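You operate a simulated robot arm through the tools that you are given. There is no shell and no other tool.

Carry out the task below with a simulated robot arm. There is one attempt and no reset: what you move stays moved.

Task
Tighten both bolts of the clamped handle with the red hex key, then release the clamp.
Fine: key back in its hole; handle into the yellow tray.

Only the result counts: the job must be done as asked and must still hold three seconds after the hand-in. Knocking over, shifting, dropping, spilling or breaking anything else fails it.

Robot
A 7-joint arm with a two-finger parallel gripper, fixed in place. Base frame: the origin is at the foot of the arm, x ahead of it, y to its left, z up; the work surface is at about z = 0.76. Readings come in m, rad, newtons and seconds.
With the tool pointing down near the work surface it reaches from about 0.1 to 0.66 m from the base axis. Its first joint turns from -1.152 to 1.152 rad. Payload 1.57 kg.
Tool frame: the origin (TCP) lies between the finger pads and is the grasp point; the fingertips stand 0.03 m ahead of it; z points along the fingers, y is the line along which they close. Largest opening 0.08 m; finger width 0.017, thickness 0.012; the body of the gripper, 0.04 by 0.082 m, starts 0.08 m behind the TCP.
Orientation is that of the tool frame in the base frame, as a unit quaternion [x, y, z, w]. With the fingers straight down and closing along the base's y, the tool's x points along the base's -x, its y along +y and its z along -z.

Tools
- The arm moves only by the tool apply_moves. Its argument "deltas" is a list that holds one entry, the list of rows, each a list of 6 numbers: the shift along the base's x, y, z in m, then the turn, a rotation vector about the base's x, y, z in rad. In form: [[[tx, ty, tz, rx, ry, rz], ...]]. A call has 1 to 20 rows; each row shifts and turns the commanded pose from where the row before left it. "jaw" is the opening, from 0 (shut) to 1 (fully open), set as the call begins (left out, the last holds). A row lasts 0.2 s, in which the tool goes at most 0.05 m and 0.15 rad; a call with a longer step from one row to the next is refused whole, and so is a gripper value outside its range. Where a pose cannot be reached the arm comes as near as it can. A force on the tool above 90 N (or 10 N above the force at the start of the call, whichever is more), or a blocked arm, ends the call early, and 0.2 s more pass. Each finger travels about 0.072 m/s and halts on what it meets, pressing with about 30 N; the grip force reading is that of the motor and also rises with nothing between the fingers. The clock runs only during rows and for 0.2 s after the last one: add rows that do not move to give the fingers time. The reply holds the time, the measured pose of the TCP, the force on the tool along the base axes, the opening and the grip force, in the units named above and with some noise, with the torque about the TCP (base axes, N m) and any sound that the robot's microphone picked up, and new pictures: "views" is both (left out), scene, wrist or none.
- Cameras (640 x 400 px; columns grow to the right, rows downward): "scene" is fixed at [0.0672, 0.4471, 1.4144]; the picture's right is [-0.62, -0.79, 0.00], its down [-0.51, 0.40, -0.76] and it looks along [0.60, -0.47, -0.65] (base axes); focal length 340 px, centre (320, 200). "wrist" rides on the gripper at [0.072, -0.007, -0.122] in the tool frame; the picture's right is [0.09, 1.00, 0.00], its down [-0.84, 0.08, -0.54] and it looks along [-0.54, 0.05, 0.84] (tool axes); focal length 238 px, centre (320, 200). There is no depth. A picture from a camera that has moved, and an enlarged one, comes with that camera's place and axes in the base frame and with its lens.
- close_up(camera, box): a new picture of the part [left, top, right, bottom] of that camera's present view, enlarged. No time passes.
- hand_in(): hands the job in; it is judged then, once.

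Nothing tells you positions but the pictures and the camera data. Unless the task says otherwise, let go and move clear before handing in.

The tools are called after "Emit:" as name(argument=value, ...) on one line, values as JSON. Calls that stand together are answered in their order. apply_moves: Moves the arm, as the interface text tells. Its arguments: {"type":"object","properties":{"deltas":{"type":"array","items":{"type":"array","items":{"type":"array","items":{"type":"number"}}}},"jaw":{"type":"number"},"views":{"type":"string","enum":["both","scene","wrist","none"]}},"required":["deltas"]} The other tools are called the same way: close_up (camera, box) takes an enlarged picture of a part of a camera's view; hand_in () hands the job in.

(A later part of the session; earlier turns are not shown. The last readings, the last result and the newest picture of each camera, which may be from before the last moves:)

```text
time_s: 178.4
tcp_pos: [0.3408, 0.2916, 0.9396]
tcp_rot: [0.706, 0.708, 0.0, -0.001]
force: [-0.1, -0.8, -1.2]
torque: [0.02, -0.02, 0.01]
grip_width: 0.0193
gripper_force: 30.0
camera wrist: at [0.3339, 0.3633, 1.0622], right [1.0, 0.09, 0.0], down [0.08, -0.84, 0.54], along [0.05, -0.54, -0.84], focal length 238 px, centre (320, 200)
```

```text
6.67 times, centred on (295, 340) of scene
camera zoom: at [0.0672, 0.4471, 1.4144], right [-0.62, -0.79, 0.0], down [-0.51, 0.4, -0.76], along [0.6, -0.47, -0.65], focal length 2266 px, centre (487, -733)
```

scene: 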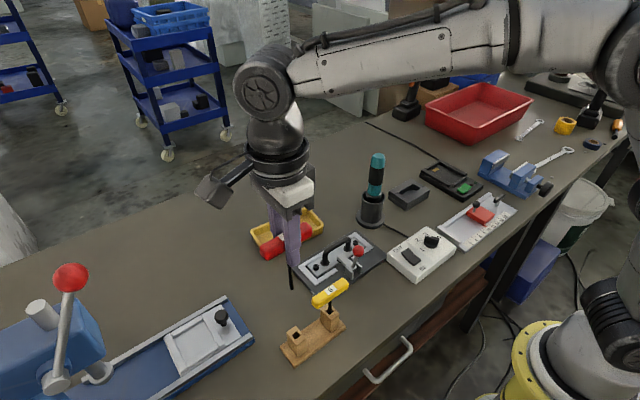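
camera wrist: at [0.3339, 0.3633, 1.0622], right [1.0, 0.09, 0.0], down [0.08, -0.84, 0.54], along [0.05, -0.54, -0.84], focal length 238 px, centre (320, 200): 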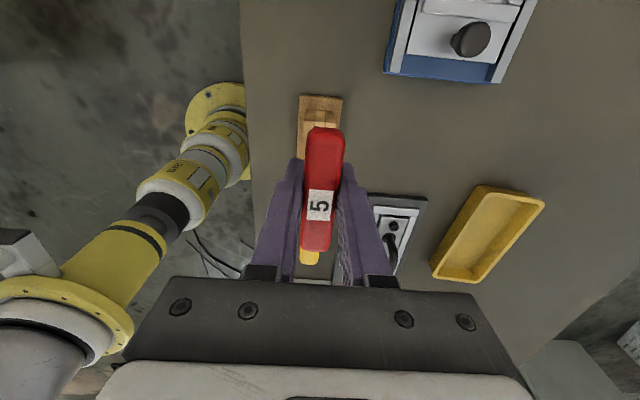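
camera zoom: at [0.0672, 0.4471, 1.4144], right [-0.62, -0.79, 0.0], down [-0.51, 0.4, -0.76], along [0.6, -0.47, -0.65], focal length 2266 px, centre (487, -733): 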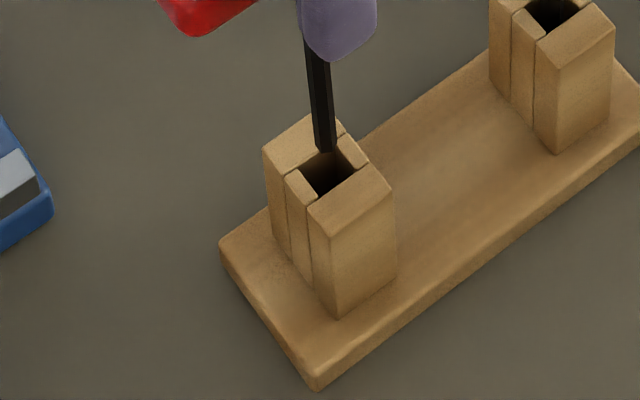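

The tip is right over the hole. I'll insert it, slowing near the bottom.

Emit:
apply_moves(deltas=[[[0, 0, -0.01, 0, 0, 0], [0, 0, -0.01, 0, 0, 0], [0, 0, -0.01, 0, 0, 0], [0, 0, -0.01, 0, 0, 0], [0, 0, -0.01, 0, 0, 0], [0, 0, 0, 0, 0, 0]]], views="none")

Emit:
close_up(camera="scene", box=[260, 290, 330, 370])

```text
time_s: 179.8
tcp_pos: [0.3416, 0.293, 0.8902]
tcp_rot: [0.707, 0.708, 0.0, 0.0]
force: [0.1, -0.6, 0.2]
torque: [0.07, -0.01, 0.0]
grip_width: 0.0194
gripper_force: 29.7
```

```text
5.00 times, centred on (295, 330) of scene
camera zoom: at [0.0672, 0.4471, 1.4144], right [-0.62, -0.79, 0.0], down [-0.51, 0.4, -0.76], along [0.6, -0.47, -0.65], focal length 1700 px, centre (445, -450)
```

zoom: 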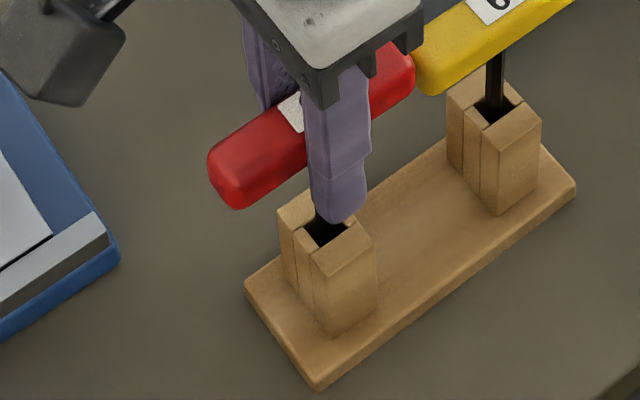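

Inserted with no side force. I'll lower the last millimetres until the tip touches bottom.

Emit:
apply_moves(deltas=[[[0, 0, -0.003, 0, 0, 0], [0, 0, -0.003, 0, 0, 0], [0, 0, -0.002, 0, 0, 0], [0, 0, 0, 0, 0, 0]]], views="none")

Emit:
apply_moves(deltas=[[[0, 0, -0.001, 0, 0, 0], [0, 0, -0.001, 0, 0, 0], [0, 0, 0, 0, 0, 0]]], views="wrist")

Emit:
close_up(camera="wrist", box=[260, 90, 380, 280])

```text
time_s: 180.8
tcp_pos: [0.341, 0.2914, 0.8816]
tcp_rot: [0.707, 0.707, 0.0, 0.0]
force: [0.2, -0.1, -0.9]
torque: [-0.03, 0.0, 0.0]
grip_width: 0.0195
gripper_force: 29.5
```

```text
time_s: 181.6
tcp_pos: [0.3415, 0.2911, 0.88]
tcp_rot: [0.706, 0.708, 0.0, 0.0]
force: [-0.8, 0.8, -0.6]
torque: [0.01, 0.0, -0.01]
grip_width: 0.0196
gripper_force: 29.8
camera wrist: at [0.334, 0.3634, 1.0022], right [1.0, 0.09, 0.0], down [0.08, -0.84, 0.54], along [0.05, -0.54, -0.84], focal length 238 px, centre (320, 200)
```

wrist: 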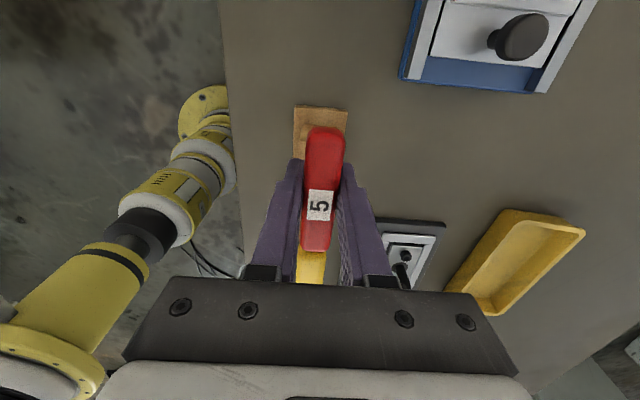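

```text
2.11 times, centred on (320, 185) of wrist
camera zoom: at [0.334, 0.3634, 1.0022], right [1.0, 0.09, 0.0], down [0.08, -0.84, 0.54], along [0.05, -0.54, -0.84], focal length 502 px, centre (320, 232)
```

zoom: 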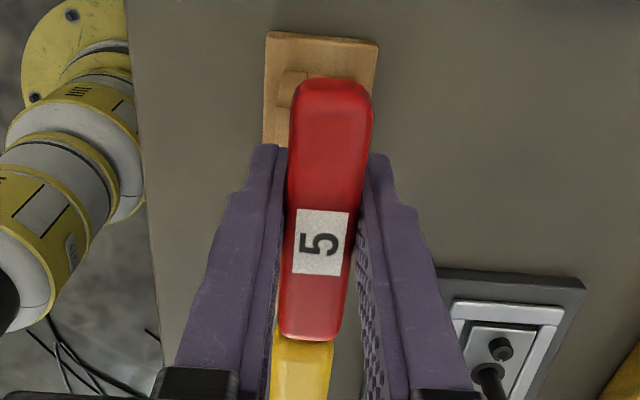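

No contact yet. I'll go a little lower.

Emit:
apply_moves(deltas=[[[0, 0, -0.001, 0, 0, 0], [0, 0, -0.001, 0, 0, 0], [0, 0, 0, 0, 0, 0]]], views="none")

Emit:
apply_moves(deltas=[[[0, 0, -0.001, 0, 0, 0], [0, 0, -0.001, 0, 0, 0], [0, 0, 0, 0, 0, 0]]], views="none")

```text
time_s: 182.4
tcp_pos: [0.3412, 0.2912, 0.8782]
tcp_rot: [0.707, 0.707, 0.0, 0.001]
force: [-1.7, -3.3, 10.4]
torque: [-0.29, 0.16, 0.0]
grip_width: 0.0195
gripper_force: 29.9
```

```text
time_s: 183.2
tcp_pos: [0.3418, 0.2927, 0.8775]
tcp_rot: [0.707, 0.707, 0.004, 0.001]
force: [-1.8, -1.0, 26.6]
torque: [-0.2, 0.15, 0.01]
grip_width: 0.0196
gripper_force: 29.8
```

The tip is at the bottom. I'll relieve the pressure, open the jaws and rise clear.

Emit:
apply_moves(deltas=[[[0, 0, 0.0015, 0, 0, 0], [0, 0, 0.0015, 0, 0, 0], [0, 0, 0, 0, 0, 0]]], views="none")

Emit:
apply_moves(deltas=[[[0, 0, 0, 0, 0, 0], [0, 0, 0, 0, 0, 0], [0, 0, 0, 0, 0, 0], [0, 0, 0, 0, 0, 0], [0, 0, 0, 0, 0, 0]]], jaw=0.8, views="both")

Emit:
close_up(camera="wrist", box=[240, 90, 400, 280])

```text
time_s: 184.0
tcp_pos: [0.3404, 0.2916, 0.8785]
tcp_rot: [0.707, 0.707, -0.001, 0.0]
force: [0.8, 4.4, 6.2]
torque: [0.44, -0.11, -0.01]
grip_width: 0.0195
gripper_force: 30.0
```

```text
time_s: 185.2
tcp_pos: [0.3416, 0.2913, 0.8785]
tcp_rot: [0.706, 0.708, 0.0, -0.001]
force: [-0.2, 0.4, 0.5]
torque: [0.02, 0.03, 0.0]
grip_width: 0.0638
gripper_force: 0.0
camera wrist: at [0.334, 0.3632, 1.0015], right [1.0, 0.09, 0.0], down [0.08, -0.84, 0.54], along [0.05, -0.54, -0.84], focal length 238 px, centre (320, 200)
```

scene: 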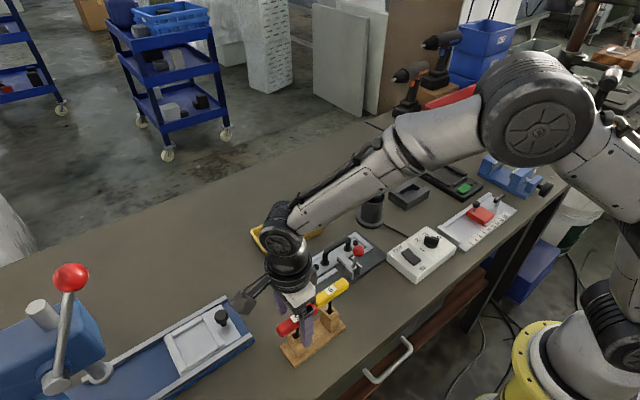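
wrist: 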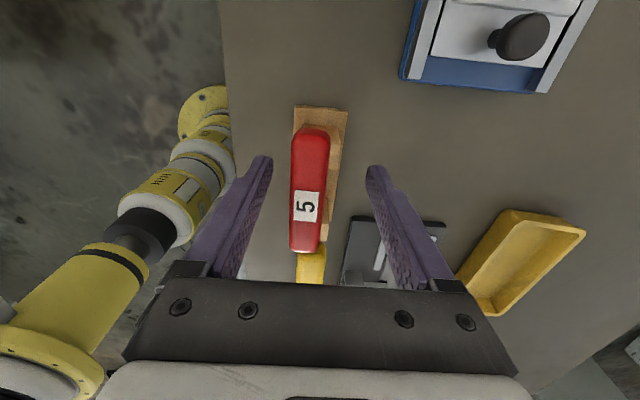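

```text
2.11 times, centred on (320, 185) of wrist
camera zoom: at [0.334, 0.3632, 1.0015], right [1.0, 0.09, 0.0], down [0.08, -0.84, 0.54], along [0.05, -0.54, -0.84], focal length 502 px, centre (320, 232)
```

zoom: 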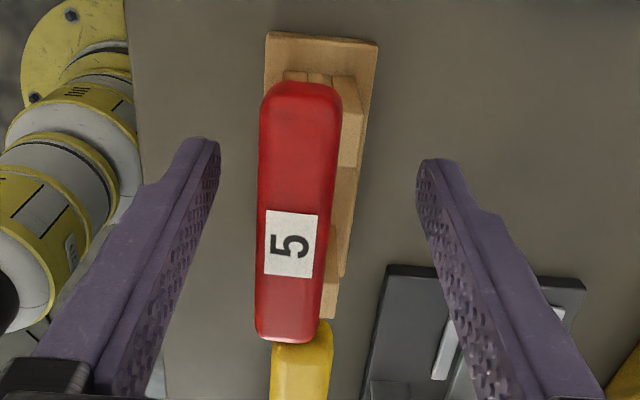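

The key stands in its hole, leaning slightly within the hole's slack. I'll rise clear and check the stand.

Emit:
apply_moves(deltas=[[[0, 0, 0.01, 0, 0, 0], [0, 0, 0.02, 0, 0, 0], [0, 0, 0.03, 0, 0, 0], [0, 0, 0.04, 0, 0, 0], [0, 0, 0.04, 0, 0, 0], [0, -0.03, 0.03, 0, 0, 0], [0, -0.04, 0, 0, 0, 0], [0, 0, 0, 0, 0, 0]]], views="both")

Emit:
close_up(camera="scene", box=[250, 260, 370, 370])

Emit:
close_up(camera="scene", box=[280, 215, 400, 295])

```text
time_s: 187.0
tcp_pos: [0.3403, 0.2208, 1.0498]
tcp_rot: [0.707, 0.707, -0.001, 0.0]
force: [-0.1, -0.6, 0.0]
torque: [-0.01, 0.01, -0.03]
grip_width: 0.0638
gripper_force: 0.1
camera wrist: at [0.3338, 0.2928, 1.1714], right [1.0, 0.09, 0.0], down [0.08, -0.84, 0.54], along [0.05, -0.54, -0.84], focal length 238 px, centre (320, 200)
```

scene: 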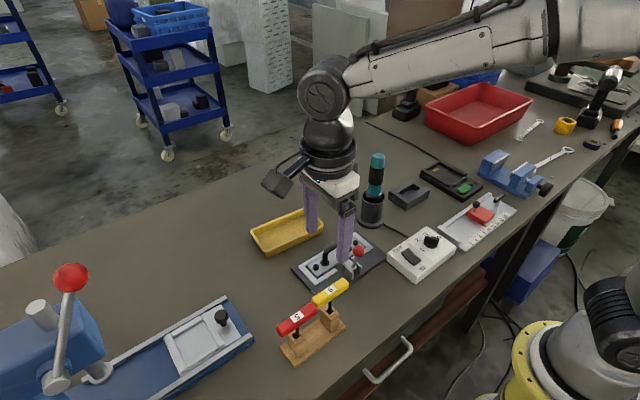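
wrist: 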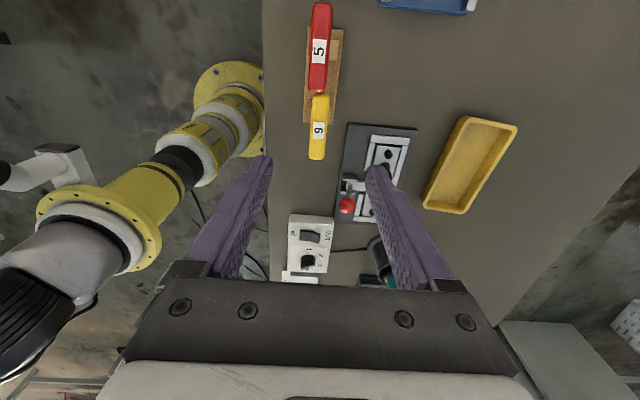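

```text
3.64 times, centred on (310, 315) of scene
camera zoom: at [0.0672, 0.447, 1.4144], right [-0.62, -0.79, 0.0], down [-0.51, 0.4, -0.76], along [0.6, -0.47, -0.65], focal length 1236 px, centre (356, -218)
```

zoom: 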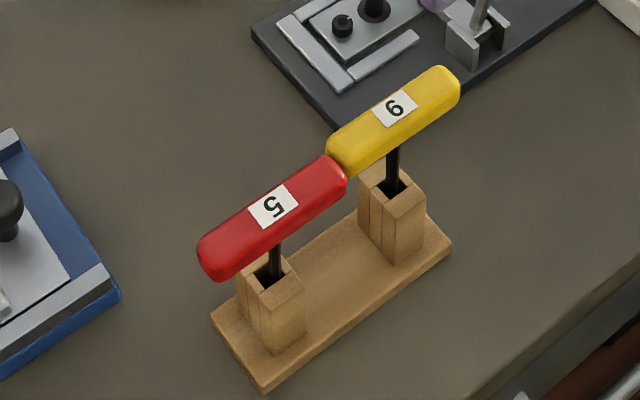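

```text
5.00 times, centred on (340, 255) of scene
camera zoom: at [0.0672, 0.447, 1.4144], right [-0.62, -0.79, 0.0], down [-0.51, 0.4, -0.76], along [0.6, -0.47, -0.65], focal length 1700 px, centre (220, -75)
```

zoom: 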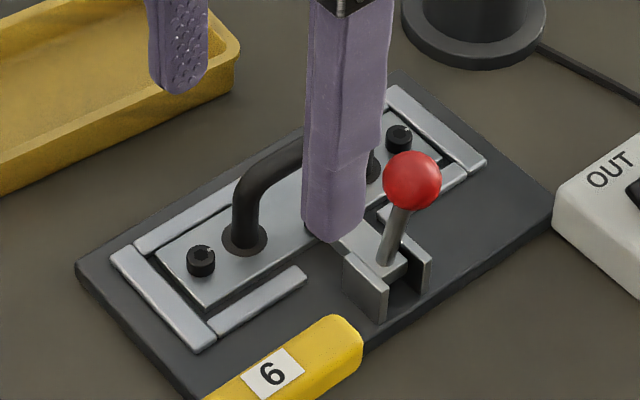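

The key is back in its hole and the stand hasn't moved. Next is the clamp: the red knob sits at about (0.396, 0.0855, 0.859) on a near-vertical lever. I'll turn so the jaws close along y and move above the knob.

Emit:
apply_moves(deltas=[[[0.0051, -0.0123, 0, 0, 0, 0.1428], [0.0051, -0.0123, 0, 0, 0, 0.1428], [0.0051, -0.0123, 0, 0, 0, 0.1428], [0.0051, -0.0123, 0, 0, 0, 0.1428], [0.0051, -0.0123, 0, 0, 0, 0.1428], [0.0051, -0.0123, 0, 0, 0, 0.1428], [0.0051, -0.0123, 0, 0, 0, 0.1428], [0.0051, -0.0123, 0, 0, 0, 0.1428], [0.0051, -0.0123, 0, 0, 0, 0.1428], [0.0051, -0.0123, 0, 0, 0, 0.1428], [0.0047, -0.0123, -0.03, 0, 0, 0.1428], [0, 0, -0.05, 0, 0, 0], [0, 0, -0.02, 0, 0, 0], [0, 0, 0, 0, 0, 0]]], views="both")

Emit:
close_up(camera="wrist", box=[240, 60, 400, 200])

Emit:
close_up(camera="scene", box=[280, 200, 400, 295])

```text
time_s: 190.0
tcp_pos: [0.3967, 0.086, 0.9485]
tcp_rot: [0.001, 1.0, 0.001, 0.001]
force: [-0.5, -0.3, -0.7]
torque: [-0.01, 0.01, 0.01]
grip_width: 0.064
gripper_force: 0.0
camera wrist: at [0.3245, 0.0794, 1.0713], right [-0.09, 1.0, 0.0], down [0.84, 0.08, 0.54], along [0.54, 0.05, -0.84], focal length 238 px, centre (320, 200)
```

scene: 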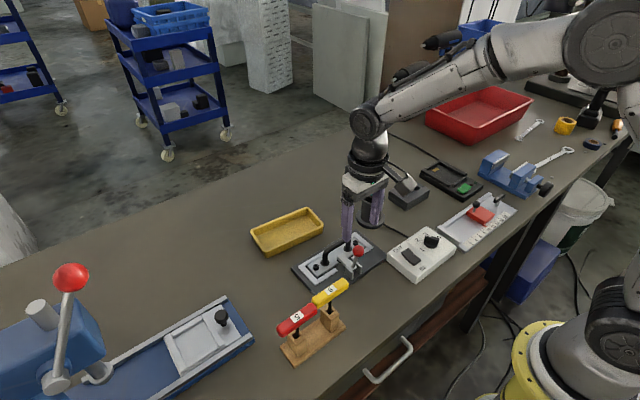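
wrist: 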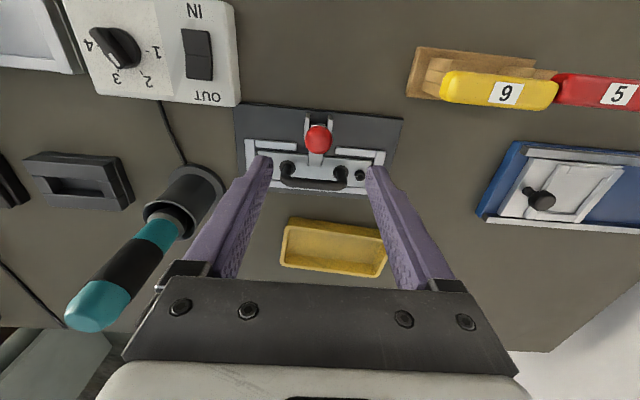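

```text
2.86 times, centred on (320, 130) of wrist
camera zoom: at [0.3245, 0.0794, 1.0713], right [-0.09, 1.0, 0.0], down [0.84, 0.08, 0.54], along [0.54, 0.05, -0.84], focal length 681 px, centre (320, 400)
```

zoom: 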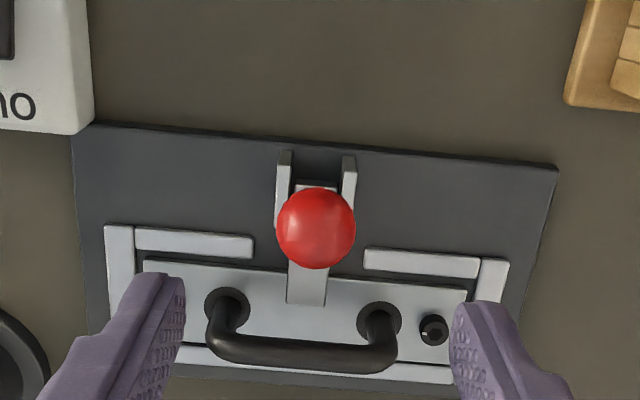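

```text
4.21 times, centred on (340, 248) of scene
camera zoom: at [0.0672, 0.4471, 1.4144], right [-0.62, -0.79, 0.0], down [-0.51, 0.4, -0.76], along [0.6, -0.47, -0.65], focal length 1432 px, centre (236, 0)
```

zoom: 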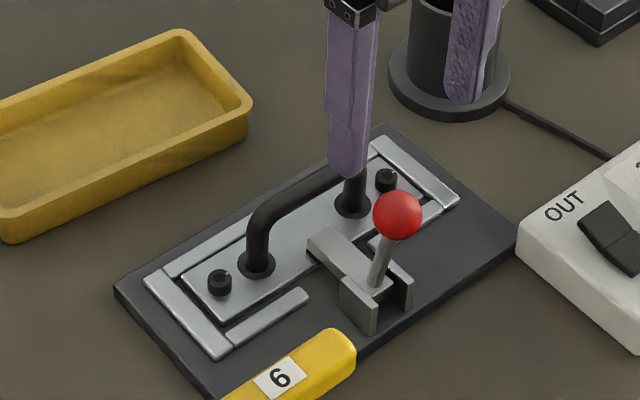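

The knob is centred between the fingers at (0.3955, 0.085). I'll descend and grip it slightly above its centre.

Emit:
apply_moves(deltas=[[[-0.001, -0.0012, -0.03, 0, 0, 0], [0, 0, -0.03, 0, 0, 0], [0, 0, -0.02, 0, 0, 0], [0, 0, 0, 0, 0, 0], [0, 0, 0, 0, 0, 0]]], views="wrist")

Emit:
close_up(camera="scene", box=[300, 200, 400, 295])

```text
time_s: 191.2
tcp_pos: [0.3954, 0.0855, 0.8699]
tcp_rot: [0.001, 1.0, 0.0, 0.001]
force: [-1.0, 0.3, 0.4]
torque: [0.03, 0.0, 0.0]
grip_width: 0.0641
gripper_force: 0.1
camera wrist: at [0.3233, 0.0777, 0.9921], right [-0.09, 1.0, 0.0], down [0.84, 0.08, 0.54], along [0.54, 0.05, -0.84], focal length 238 px, centre (320, 200)
```

wrist: 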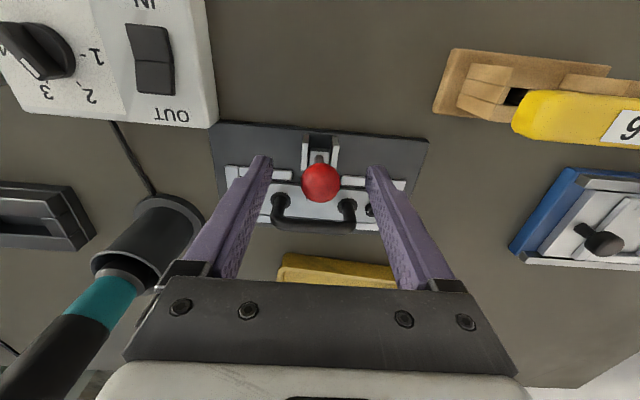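

```text
4.21 times, centred on (350, 248) of scene
camera zoom: at [0.0672, 0.4471, 1.4144], right [-0.62, -0.79, 0.0], down [-0.51, 0.4, -0.76], along [0.6, -0.47, -0.65], focal length 1432 px, centre (194, 0)
```

zoom: 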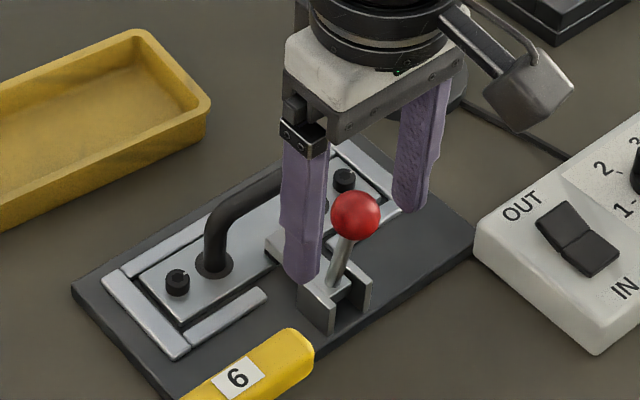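

Aligned. Closing on the knob.

Emit:
apply_moves(deltas=[[[0, 0, -0.003, 0, 0, 0], [0, 0, 0, 0, 0, 0], [0, 0, 0, 0, 0, 0], [0, 0, 0, 0, 0, 0], [0, 0, 0, 0, 0, 0]]], jaw=0, views="none")

Emit:
close_up(camera="scene", box=[320, 220, 390, 290])

```text
time_s: 192.4
tcp_pos: [0.3962, 0.0854, 0.8651]
tcp_rot: [-0.001, 1.0, -0.001, 0.0]
force: [-3.2, 5.9, 2.9]
torque: [0.05, 0.08, 0.01]
grip_width: 0.0256
gripper_force: 36.7
```

```text
5.71 times, centred on (355, 255) of scene
camera zoom: at [0.0671, 0.4472, 1.4144], right [-0.62, -0.79, 0.0], down [-0.51, 0.4, -0.76], along [0.6, -0.47, -0.65], focal length 1943 px, centre (120, -114)
```

zoom: 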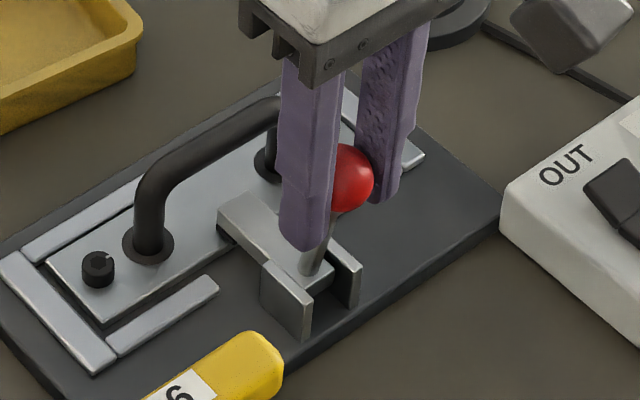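

Gripped at 26 mm. I'll pull the knob gently toward the robot (−x) along its arc, reading the force.

Emit:
apply_moves(deltas=[[[-0.005, 0, -0.0005, 0, 0, 0], [-0.005, 0, -0.001, 0, 0, 0], [0, 0, 0, 0, 0, 0]]], views="none")

Emit:
close_up(camera="scene", box=[320, 220, 390, 290])

```text
time_s: 193.2
tcp_pos: [0.3884, 0.0856, 0.8658]
tcp_rot: [0.0, 1.0, 0.001, 0.005]
force: [14.5, -0.6, 1.6]
torque: [0.02, -1.09, 0.0]
grip_width: 0.0257
gripper_force: 36.5
```

```text
5.71 times, centred on (355, 255) of scene
camera zoom: at [0.0675, 0.447, 1.4144], right [-0.62, -0.79, 0.0], down [-0.51, 0.4, -0.76], along [0.6, -0.47, -0.65], focal length 1943 px, centre (120, -114)
```

zoom: 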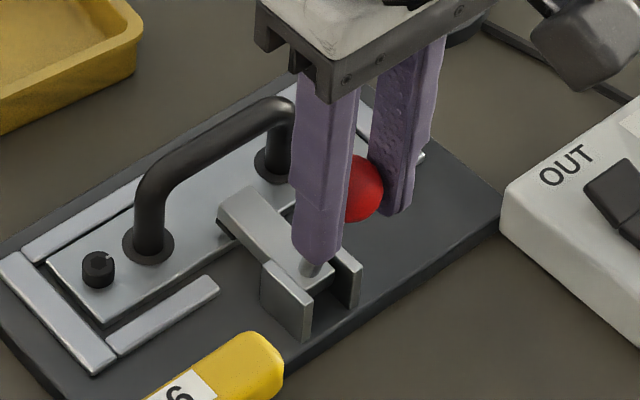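

The lever is moving against about 15 N of resistance and the base hasn't shifted. Continuing along the arc.

Emit:
apply_moves(deltas=[[[-0.005, 0, -0.0012, 0, 0, 0], [-0.005, 0, -0.0016, 0, 0, 0], [0, 0, 0, 0, 0, 0]]], views="none")

Emit:
close_up(camera="scene", box=[320, 220, 390, 290])

```text
time_s: 194.0
tcp_pos: [0.377, 0.084, 0.8627]
tcp_rot: [0.0, 1.0, 0.001, 0.003]
force: [11.1, -5.3, 9.7]
torque: [-0.03, -1.09, -0.04]
grip_width: 0.0253
gripper_force: 37.0
```

```text
5.71 times, centred on (355, 255) of scene
camera zoom: at [0.0673, 0.4469, 1.4144], right [-0.62, -0.79, 0.0], down [-0.51, 0.4, -0.76], along [0.6, -0.47, -0.65], focal length 1943 px, centre (120, -114)
```

zoom: 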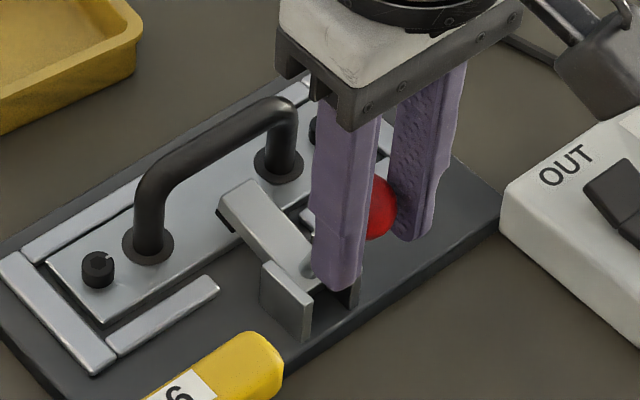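

The clamp bar is lifting off the plate. I'll continue with a shallower descent.

Emit:
apply_moves(deltas=[[[-0.005, 0.0002, -0.0005, 0, 0, 0], [-0.005, 0.0002, -0.0015, 0, 0, 0], [-0.004, 0, -0.0018, 0, 0, 0], [0, 0, 0, 0, 0, 0]]], views="none")

Emit:
close_up(camera="scene", box=[310, 210, 400, 300])

```text
time_s: 195.0
tcp_pos: [0.3606, 0.0863, 0.858]
tcp_rot: [0.001, 1.0, 0.0, -0.003]
force: [0.0, 0.1, -1.1]
torque: [0.0, 0.01, 0.03]
grip_width: 0.0003
gripper_force: 21.1
```

```text
4.44 times, centred on (355, 255) of scene
camera zoom: at [0.0672, 0.4471, 1.4144], right [-0.62, -0.79, 0.0], down [-0.51, 0.4, -0.76], along [0.6, -0.47, -0.65], focal length 1511 px, centre (164, -44)
```

zoom: 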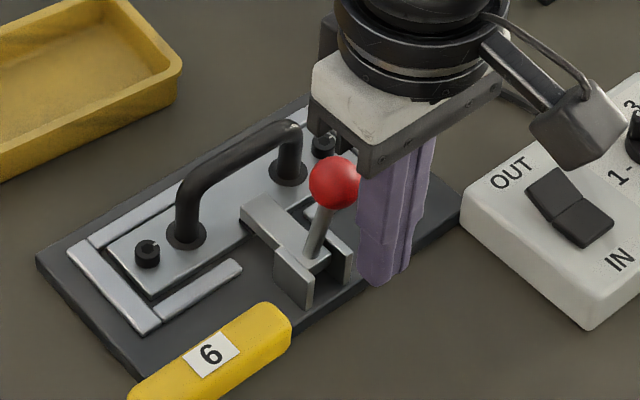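

The fingers slipped off the round knob and the lever sprang back, with nothing else disturbed. I'll push it instead, with closed fingers placed behind the knob on its far (+x) side, following the arc down.

Emit:
apply_moves(deltas=[[[0, 0, 0.04, 0, 0, 0], [0, 0, 0.04, 0, 0, 0], [0.03, 0, 0, 0, 0, 0], [0.034, -0.0008, 0, 0, 0, 0], [0, 0, -0.03, 0, 0, 0], [0, 0, -0.025, 0, 0, 0], [0, 0, 0, 0, 0, 0]]], jaw=0, views="wrist")

Emit:
close_up(camera="scene", box=[310, 210, 400, 300])

```text
time_s: 196.6
tcp_pos: [0.4267, 0.0851, 0.8823]
tcp_rot: [0.0, 1.0, 0.0, -0.001]
force: [0.7, -0.2, 0.8]
torque: [-0.01, 0.01, -0.01]
grip_width: 0.0001
gripper_force: 21.1
camera wrist: at [0.3542, 0.0778, 1.0046], right [-0.09, 1.0, 0.0], down [0.84, 0.08, 0.54], along [0.54, 0.05, -0.84], focal length 238 px, centre (320, 200)
```

wrist: 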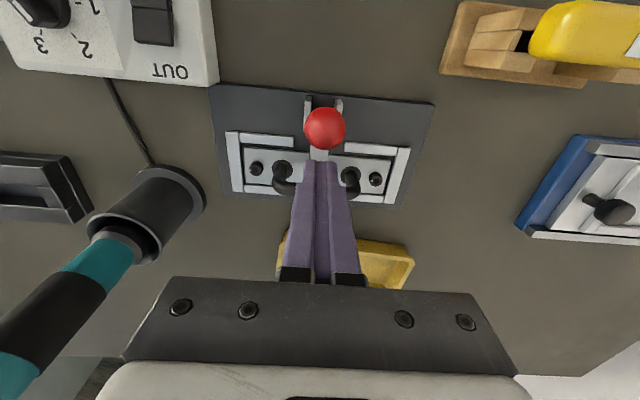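

```text
4.44 times, centred on (355, 255) of scene
camera zoom: at [0.0672, 0.4471, 1.4144], right [-0.62, -0.79, 0.0], down [-0.51, 0.4, -0.76], along [0.6, -0.47, -0.65], focal length 1511 px, centre (164, -44)
```

zoom: 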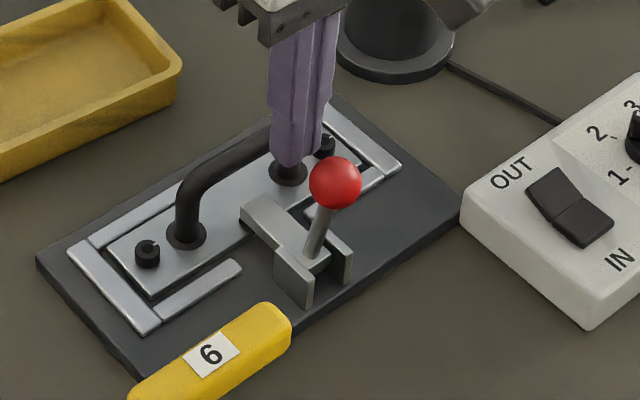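

The fingers are in place behind the knob. I'll push toward −x.

Emit:
apply_moves(deltas=[[[-0.0095, 0, -0.004, 0, 0, 0], [-0.0063, 0, 0, 0, 0, 0], [-0.0063, 0, 0, 0, 0, 0], [-0.0062, 0, 0, 0, 0, 0], [-0.0062, 0, 0, 0, 0, 0], [0, 0, 0, 0, 0, 0]]], views="none")

Emit:
close_up(camera="scene", box=[310, 210, 400, 300])

```text
time_s: 198.0
tcp_pos: [0.3911, 0.0843, 0.8787]
tcp_rot: [0.0, 1.0, -0.001, -0.001]
force: [-0.9, 0.6, 0.8]
torque: [0.01, 0.01, 0.0]
grip_width: 0.0
gripper_force: 21.0
```

```text
4.44 times, centred on (355, 255) of scene
camera zoom: at [0.0672, 0.4471, 1.4144], right [-0.62, -0.79, 0.0], down [-0.51, 0.4, -0.76], along [0.6, -0.47, -0.65], focal length 1511 px, centre (164, -44)
```

zoom: 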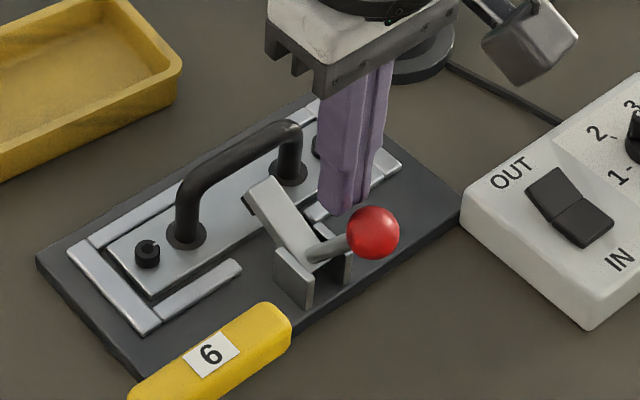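

The lever flipped over and stays open, with the clamp bar raised. I'll back the gripper up and inspect.

Emit:
apply_moves(deltas=[[[0.005, 0, 0.02, 0, 0, 0], [0.01, 0, 0.03, 0, 0, 0], [0.02, 0, 0.04, 0, 0, 0], [0.02, 0, 0.03, 0, 0, 0], [0, 0, 0, 0, 0, 0], [0, 0, 0, 0, 0, 0]]], views="both")

Emit:
close_up(camera="wrist", box=[200, 30, 440, 180])

Emit:
close_up(camera="scene", box=[285, 220, 395, 300])

```text
time_s: 199.4
tcp_pos: [0.4463, 0.0857, 0.9987]
tcp_rot: [0.0, 1.0, 0.0, 0.0]
force: [0.9, 1.0, -0.1]
torque: [-0.03, -0.02, 0.0]
grip_width: 0.0001
gripper_force: 21.3
camera wrist: at [0.3742, 0.0785, 1.1217], right [-0.09, 1.0, 0.0], down [0.84, 0.08, 0.54], along [0.54, 0.05, -0.84], focal length 238 px, centre (320, 200)
```

scene: 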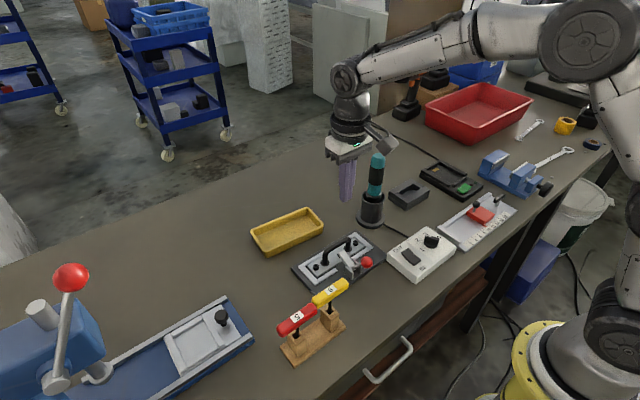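
wrist: 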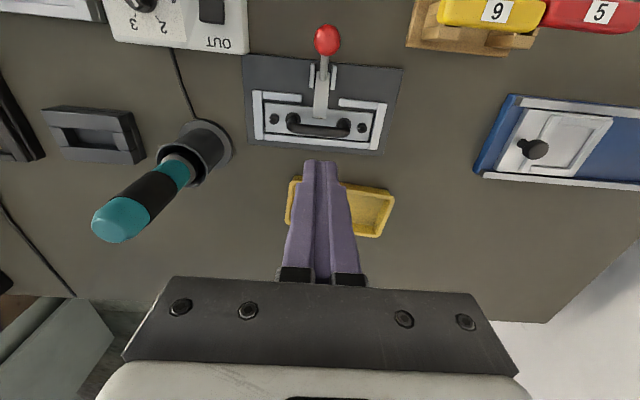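

```text
2.67 times, centred on (320, 105) of wrist
camera zoom: at [0.3742, 0.0785, 1.1217], right [-0.09, 1.0, 0.0], down [0.84, 0.08, 0.54], along [0.54, 0.05, -0.84], focal length 636 px, centre (320, 453)
```

zoom: 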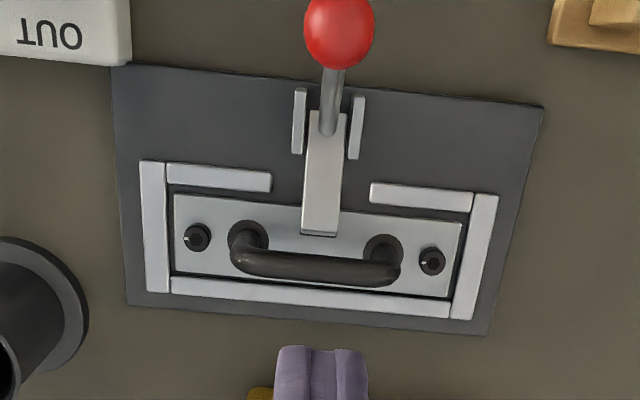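

```text
5.00 times, centred on (340, 260) of scene
camera zoom: at [0.0672, 0.4471, 1.4144], right [-0.62, -0.79, 0.0], down [-0.51, 0.4, -0.76], along [0.6, -0.47, -0.65], focal length 1700 px, centre (220, -100)
```

zoom: 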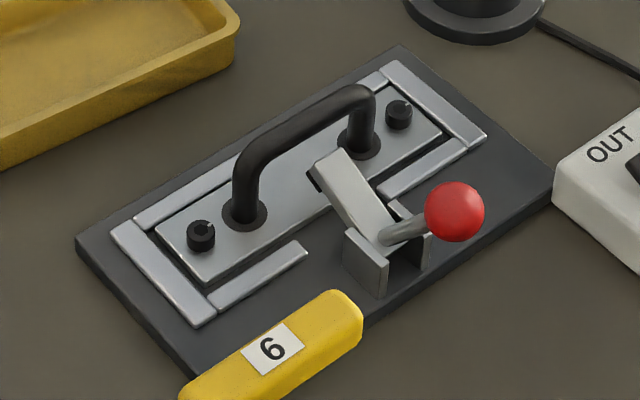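

The clamp is open by about 25–30°, but its bar tip still overhangs the plate edge slightly (x≈0.450 versus plate edge ≈0.446). I'll try pushing the lever open further.

Emit:
apply_moves(deltas=[[[-0.02, 0, -0.03, 0, 0, 0], [-0.02, -0.0005, -0.04, 0, 0, 0], [-0.004, 0, -0.04, 0, 0, 0], [0, 0, -0.017, 0, 0, 0], [0, 0, 0, 0, 0, 0]]], views="none")

Emit:
close_up(camera="scene", box=[285, 220, 395, 300])

Emit:
apply_moves(deltas=[[[-0.005, 0, -0.001, 0, 0, 0], [-0.005, 0, -0.002, 0, 0, 0], [-0.005, 0, -0.003, 0, 0, 0], [0, 0, 0, 0, 0, 0]]], views="none")

Emit:
close_up(camera="scene", box=[285, 220, 395, 300])

```text
time_s: 200.6
tcp_pos: [0.4013, 0.0843, 0.8719]
tcp_rot: [0.0, 1.0, -0.001, 0.0]
force: [0.4, 0.5, 0.4]
torque: [0.02, -0.03, 0.01]
grip_width: 0.0
gripper_force: 20.9
```

```text
5.00 times, centred on (340, 260) of scene
camera zoom: at [0.0672, 0.4471, 1.4144], right [-0.62, -0.79, 0.0], down [-0.51, 0.4, -0.76], along [0.6, -0.47, -0.65], focal length 1700 px, centre (220, -100)
```

zoom: 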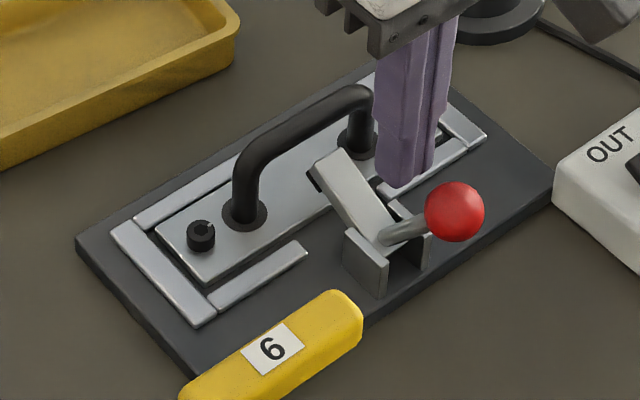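

```text
time_s: 201.6
tcp_pos: [0.3871, 0.0843, 0.8661]
tcp_rot: [0.0, 1.0, 0.0, 0.0]
force: [-0.4, -0.3, -0.3]
torque: [0.0, 0.0, -0.02]
grip_width: 0.0
gripper_force: 21.3
```

```text
5.00 times, centred on (340, 260) of scene
camera zoom: at [0.0672, 0.4471, 1.4144], right [-0.62, -0.79, 0.0], down [-0.51, 0.4, -0.76], along [0.6, -0.47, -0.65], focal length 1700 px, centre (220, -100)
```

zoom: 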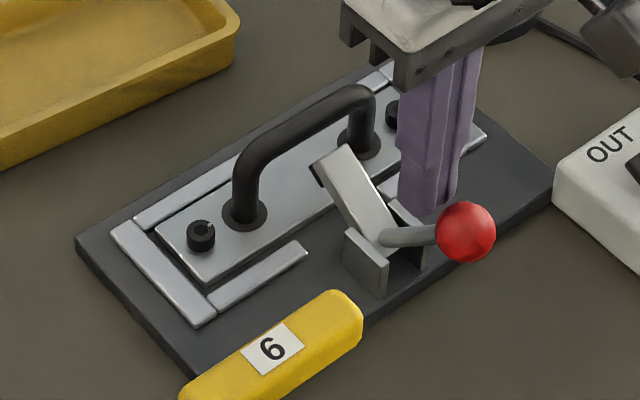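

The lever moves on freely. I'll keep pushing along the arc.

Emit:
apply_moves(deltas=[[[-0.005, 0, -0.003, 0, 0, 0], [-0.005, 0, -0.003, 0, 0, 0], [-0.005, 0, -0.0035, 0, 0, 0], [-0.005, 0, -0.004, 0, 0, 0], [0, 0, 0, 0, 0, 0]]], views="none")

Emit:
close_up(camera="scene", box=[285, 220, 395, 300])

Emit:
apply_moves(deltas=[[[-0.004, 0, -0.004, 0, 0, 0], [-0.004, 0, -0.005, 0, 0, 0], [-0.003, 0, -0.005, 0, 0, 0], [0, 0, 0, 0, 0, 0]]], views="none")

Emit:
close_up(camera="scene", box=[285, 220, 395, 300])

```text
time_s: 202.8
tcp_pos: [0.3667, 0.0846, 0.8514]
tcp_rot: [0.0, 1.0, 0.0, 0.001]
force: [-0.3, 0.2, -0.1]
torque: [-0.01, 0.01, 0.02]
grip_width: 0.0001
gripper_force: 21.6
```

```text
5.00 times, centred on (340, 260) of scene
camera zoom: at [0.0672, 0.4471, 1.4144], right [-0.62, -0.79, 0.0], down [-0.51, 0.4, -0.76], along [0.6, -0.47, -0.65], focal length 1700 px, centre (220, -100)
```

zoom: 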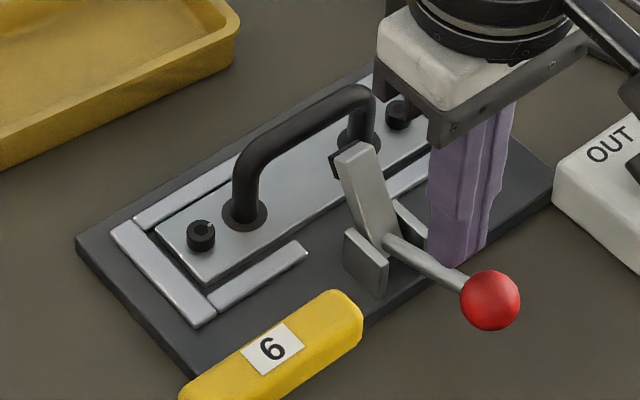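

```text
time_s: 203.8
tcp_pos: [0.363, 0.0849, 0.8423]
tcp_rot: [0.0, 1.0, 0.003, 0.012]
force: [24.8, -3.4, 18.6]
torque: [-0.07, -0.59, 0.02]
grip_width: 0.0001
gripper_force: 21.1
```

```text
5.00 times, centred on (340, 260) of scene
camera zoom: at [0.0675, 0.4469, 1.4144], right [-0.62, -0.79, 0.0], down [-0.51, 0.4, -0.76], along [0.6, -0.47, -0.65], focal length 1700 px, centre (220, -100)
```

zoom: 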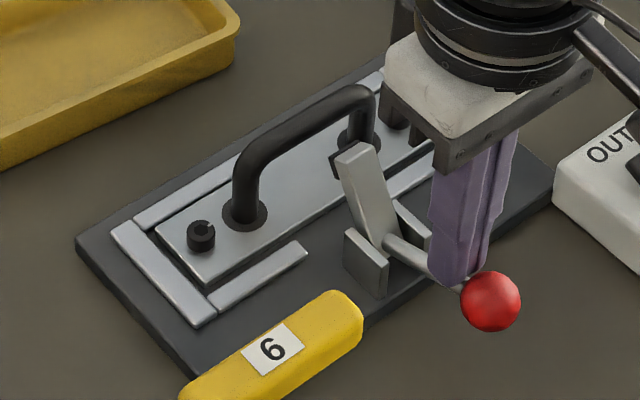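

The lever is now against its open stop, with the bar standing steep. I'll back off and rise clear.

Emit:
apply_moves(deltas=[[[0.004, 0, 0.005, 0, 0, 0], [0.004, 0, 0.015, 0, 0, 0], [0.005, 0, 0.03, 0, 0, 0], [0.02, 0, 0.04, 0, 0, 0], [0.03, 0, 0.04, 0, 0, 0], [0.02, 0, 0.03, 0, 0, 0], [0, 0, 0, 0, 0, 0]]], jaw=1, views="both")

Emit:
close_up(camera="wrist", box=[200, 60, 440, 210])

Emit:
close_up(camera="scene", box=[240, 200, 400, 300])

```text
time_s: 205.4
tcp_pos: [0.4392, 0.0838, 0.9988]
tcp_rot: [0.001, 1.0, 0.0, 0.0]
force: [-0.6, -0.7, -0.2]
torque: [0.02, -0.01, 0.03]
grip_width: 0.0803
gripper_force: 0.1
camera wrist: at [0.3673, 0.0768, 1.1212], right [-0.09, 1.0, 0.0], down [0.84, 0.08, 0.54], along [0.54, 0.05, -0.84], focal length 238 px, centre (320, 200)
```

scene: 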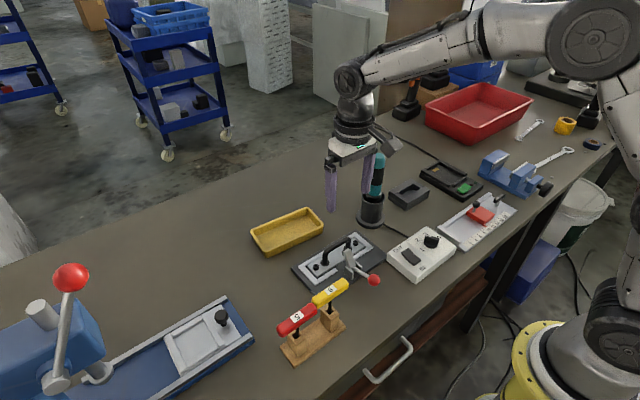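
wrist: 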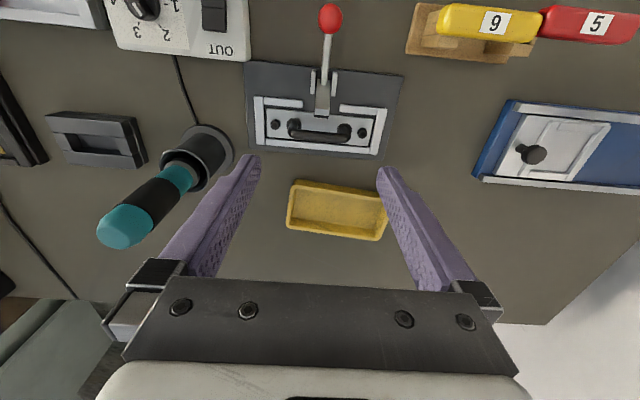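

```text
2.67 times, centred on (320, 135) of wrist
camera zoom: at [0.3673, 0.0768, 1.1212], right [-0.09, 1.0, 0.0], down [0.84, 0.08, 0.54], along [0.54, 0.05, -0.84], focal length 636 px, centre (320, 373)
```

zoom: 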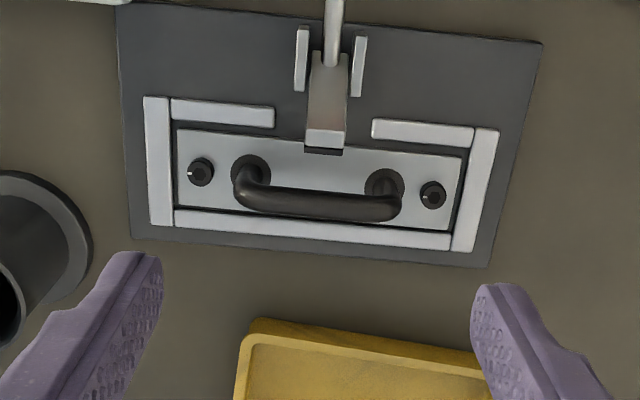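

```text
4.00 times, centred on (320, 250) of scene
camera zoom: at [0.0672, 0.4471, 1.4144], right [-0.62, -0.79, 0.0], down [-0.51, 0.4, -0.76], along [0.6, -0.47, -0.65], focal length 1360 px, centre (320, 0)
```

zoom: 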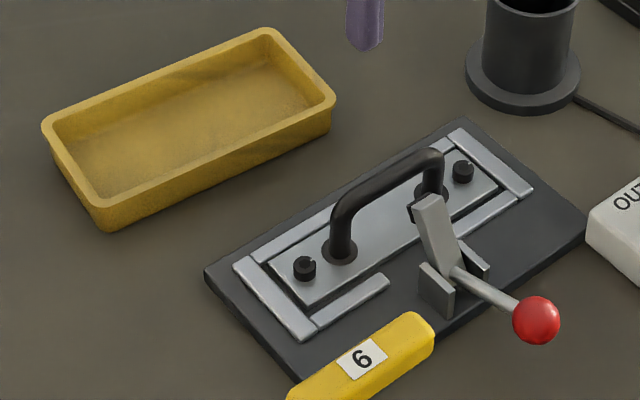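

The clamp is fully open and both bolt marks still point along −y. Before gripping the U-handle I'll measure the tray accurately, since the roughly 148 × 42 mm plate needs to fit inside it.

Emit:
close_up(camera="wrist", box=[270, 165, 402, 250])

Emit:
close_up(camera="scene", box=[240, 195, 340, 265])

Emit:
close_up(camera="wrist", box=[250, 85, 400, 165])

```text
4.71 times, centred on (336, 208) of wrist
camera zoom: at [0.3673, 0.0768, 1.1212], right [-0.09, 1.0, 0.0], down [0.84, 0.08, 0.54], along [0.54, 0.05, -0.84], focal length 1122 px, centre (245, 165)
```

zoom: 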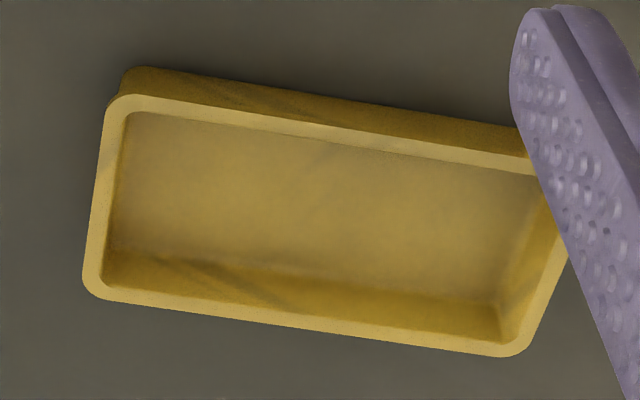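

```text
5.71 times, centred on (290, 230) of scene
camera zoom: at [0.0672, 0.4471, 1.4144], right [-0.62, -0.79, 0.0], down [-0.51, 0.4, -0.76], along [0.6, -0.47, -0.65], focal length 1943 px, centre (491, 29)
```

zoom: 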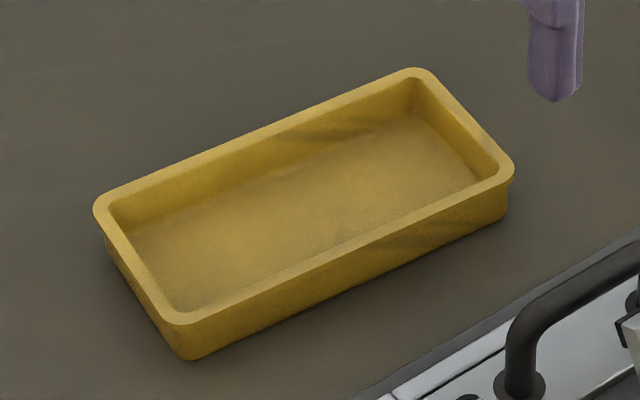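

```text
4.27 times, centred on (325, 125) of wrist
camera zoom: at [0.3673, 0.0768, 1.1212], right [-0.09, 1.0, 0.0], down [0.84, 0.08, 0.54], along [0.54, 0.05, -0.84], focal length 1017 px, centre (299, 520)
```

zoom: 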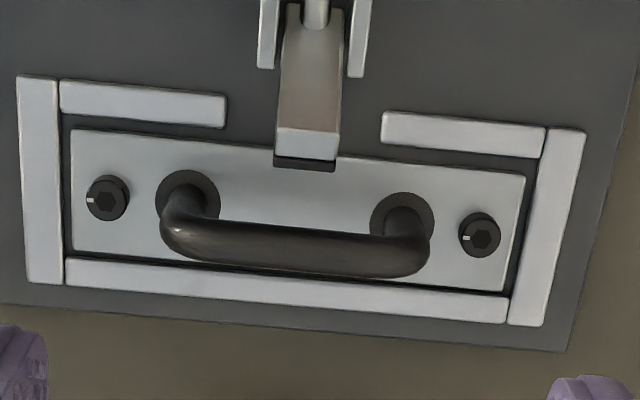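

The tray's inner opening is about 157 × 75 mm, centred near (0.609, 0.128), with its long axis turned about 5° from y; the plate is about 147 × 40 mm, so it fits if aligned. I'll turn to a yaw of 90° and approach the U-handle at x≈0.4685, with a narrow jaw to clear the raised clamp bar.

Emit:
apply_moves(deltas=[[[0.0027, 0.0001, 0, 0, 0, 0.1428], [0.0027, 0.0001, 0, 0, 0, 0.1428], [0.0027, 0.0001, 0, 0, 0, 0.1428], [0.0027, 0.0001, 0, 0, 0, 0.1428], [0.0027, 0.0001, 0, 0, 0, 0.1428], [0.0027, 0.0001, 0, 0, 0, 0.1428], [0.0027, 0, 0, 0, 0, 0.1428], [0.0027, 0, 0, 0, 0, 0.1428], [0.0027, 0, 0, 0, 0, 0.1428], [0.0027, 0, 0, 0, 0, 0.1428], [0.0022, 0, 0, 0, 0, 0.1428], [0, 0, -0.04, 0, 0, 0], [0, 0, -0.04, 0, 0, 0], [0, 0, -0.025, 0, 0, 0], [0, 0, 0, 0, 0, 0], [0, 0, 0, 0, 0, 0]]], jaw=0.35, views="both")

Emit:
close_up(camera="wrist", box=[240, 90, 400, 280])

Emit:
close_up(camera="scene", box=[290, 215, 390, 290])

```text
time_s: 208.8
tcp_pos: [0.4682, 0.084, 0.8931]
tcp_rot: [0.707, -0.707, 0.0, 0.0]
force: [0.5, -0.5, 0.4]
torque: [-0.02, 0.01, -0.01]
grip_width: 0.028
gripper_force: 0.1
camera wrist: at [0.4744, 0.0124, 1.016], right [-1.0, -0.09, 0.0], down [-0.08, 0.84, 0.54], along [-0.05, 0.54, -0.84], focal length 238 px, centre (320, 200)
```

scene: 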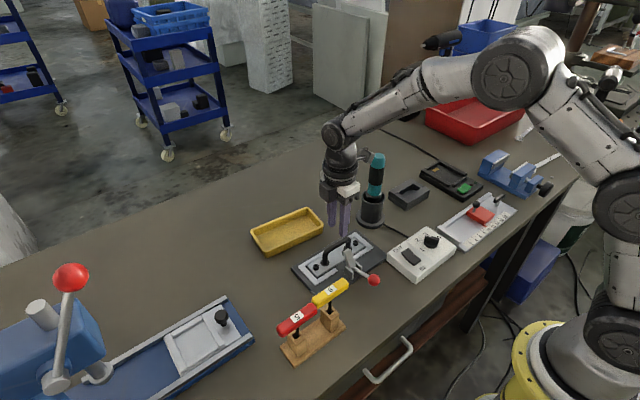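
wrist: 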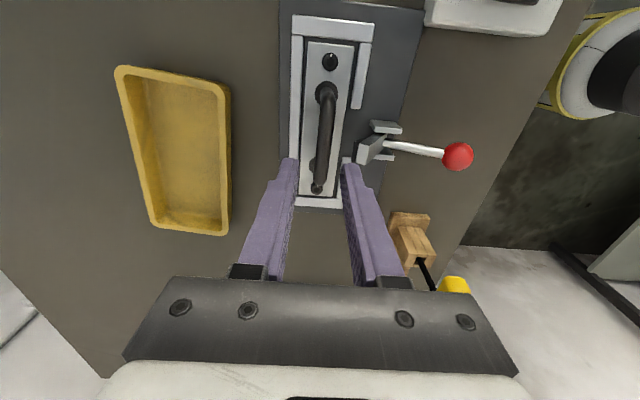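

```text
2.11 times, centred on (320, 185) of wrist
camera zoom: at [0.4744, 0.0124, 1.016], right [-1.0, -0.09, 0.0], down [-0.08, 0.84, 0.54], along [-0.05, 0.54, -0.84], focal length 502 px, centre (320, 232)
```

zoom: 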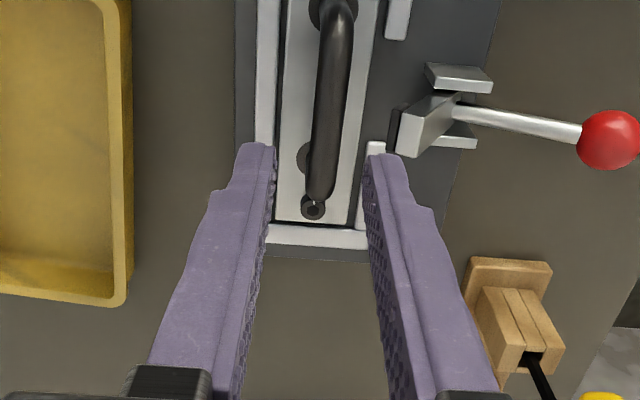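

```text
5.33 times, centred on (340, 252) of scene
camera zoom: at [0.0672, 0.4471, 1.4144], right [-0.62, -0.79, 0.0], down [-0.51, 0.4, -0.76], along [0.6, -0.47, -0.65], focal length 1813 px, centre (213, -80)
```

zoom: 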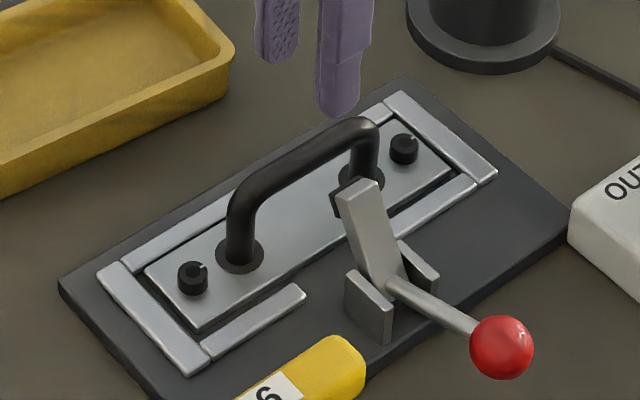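

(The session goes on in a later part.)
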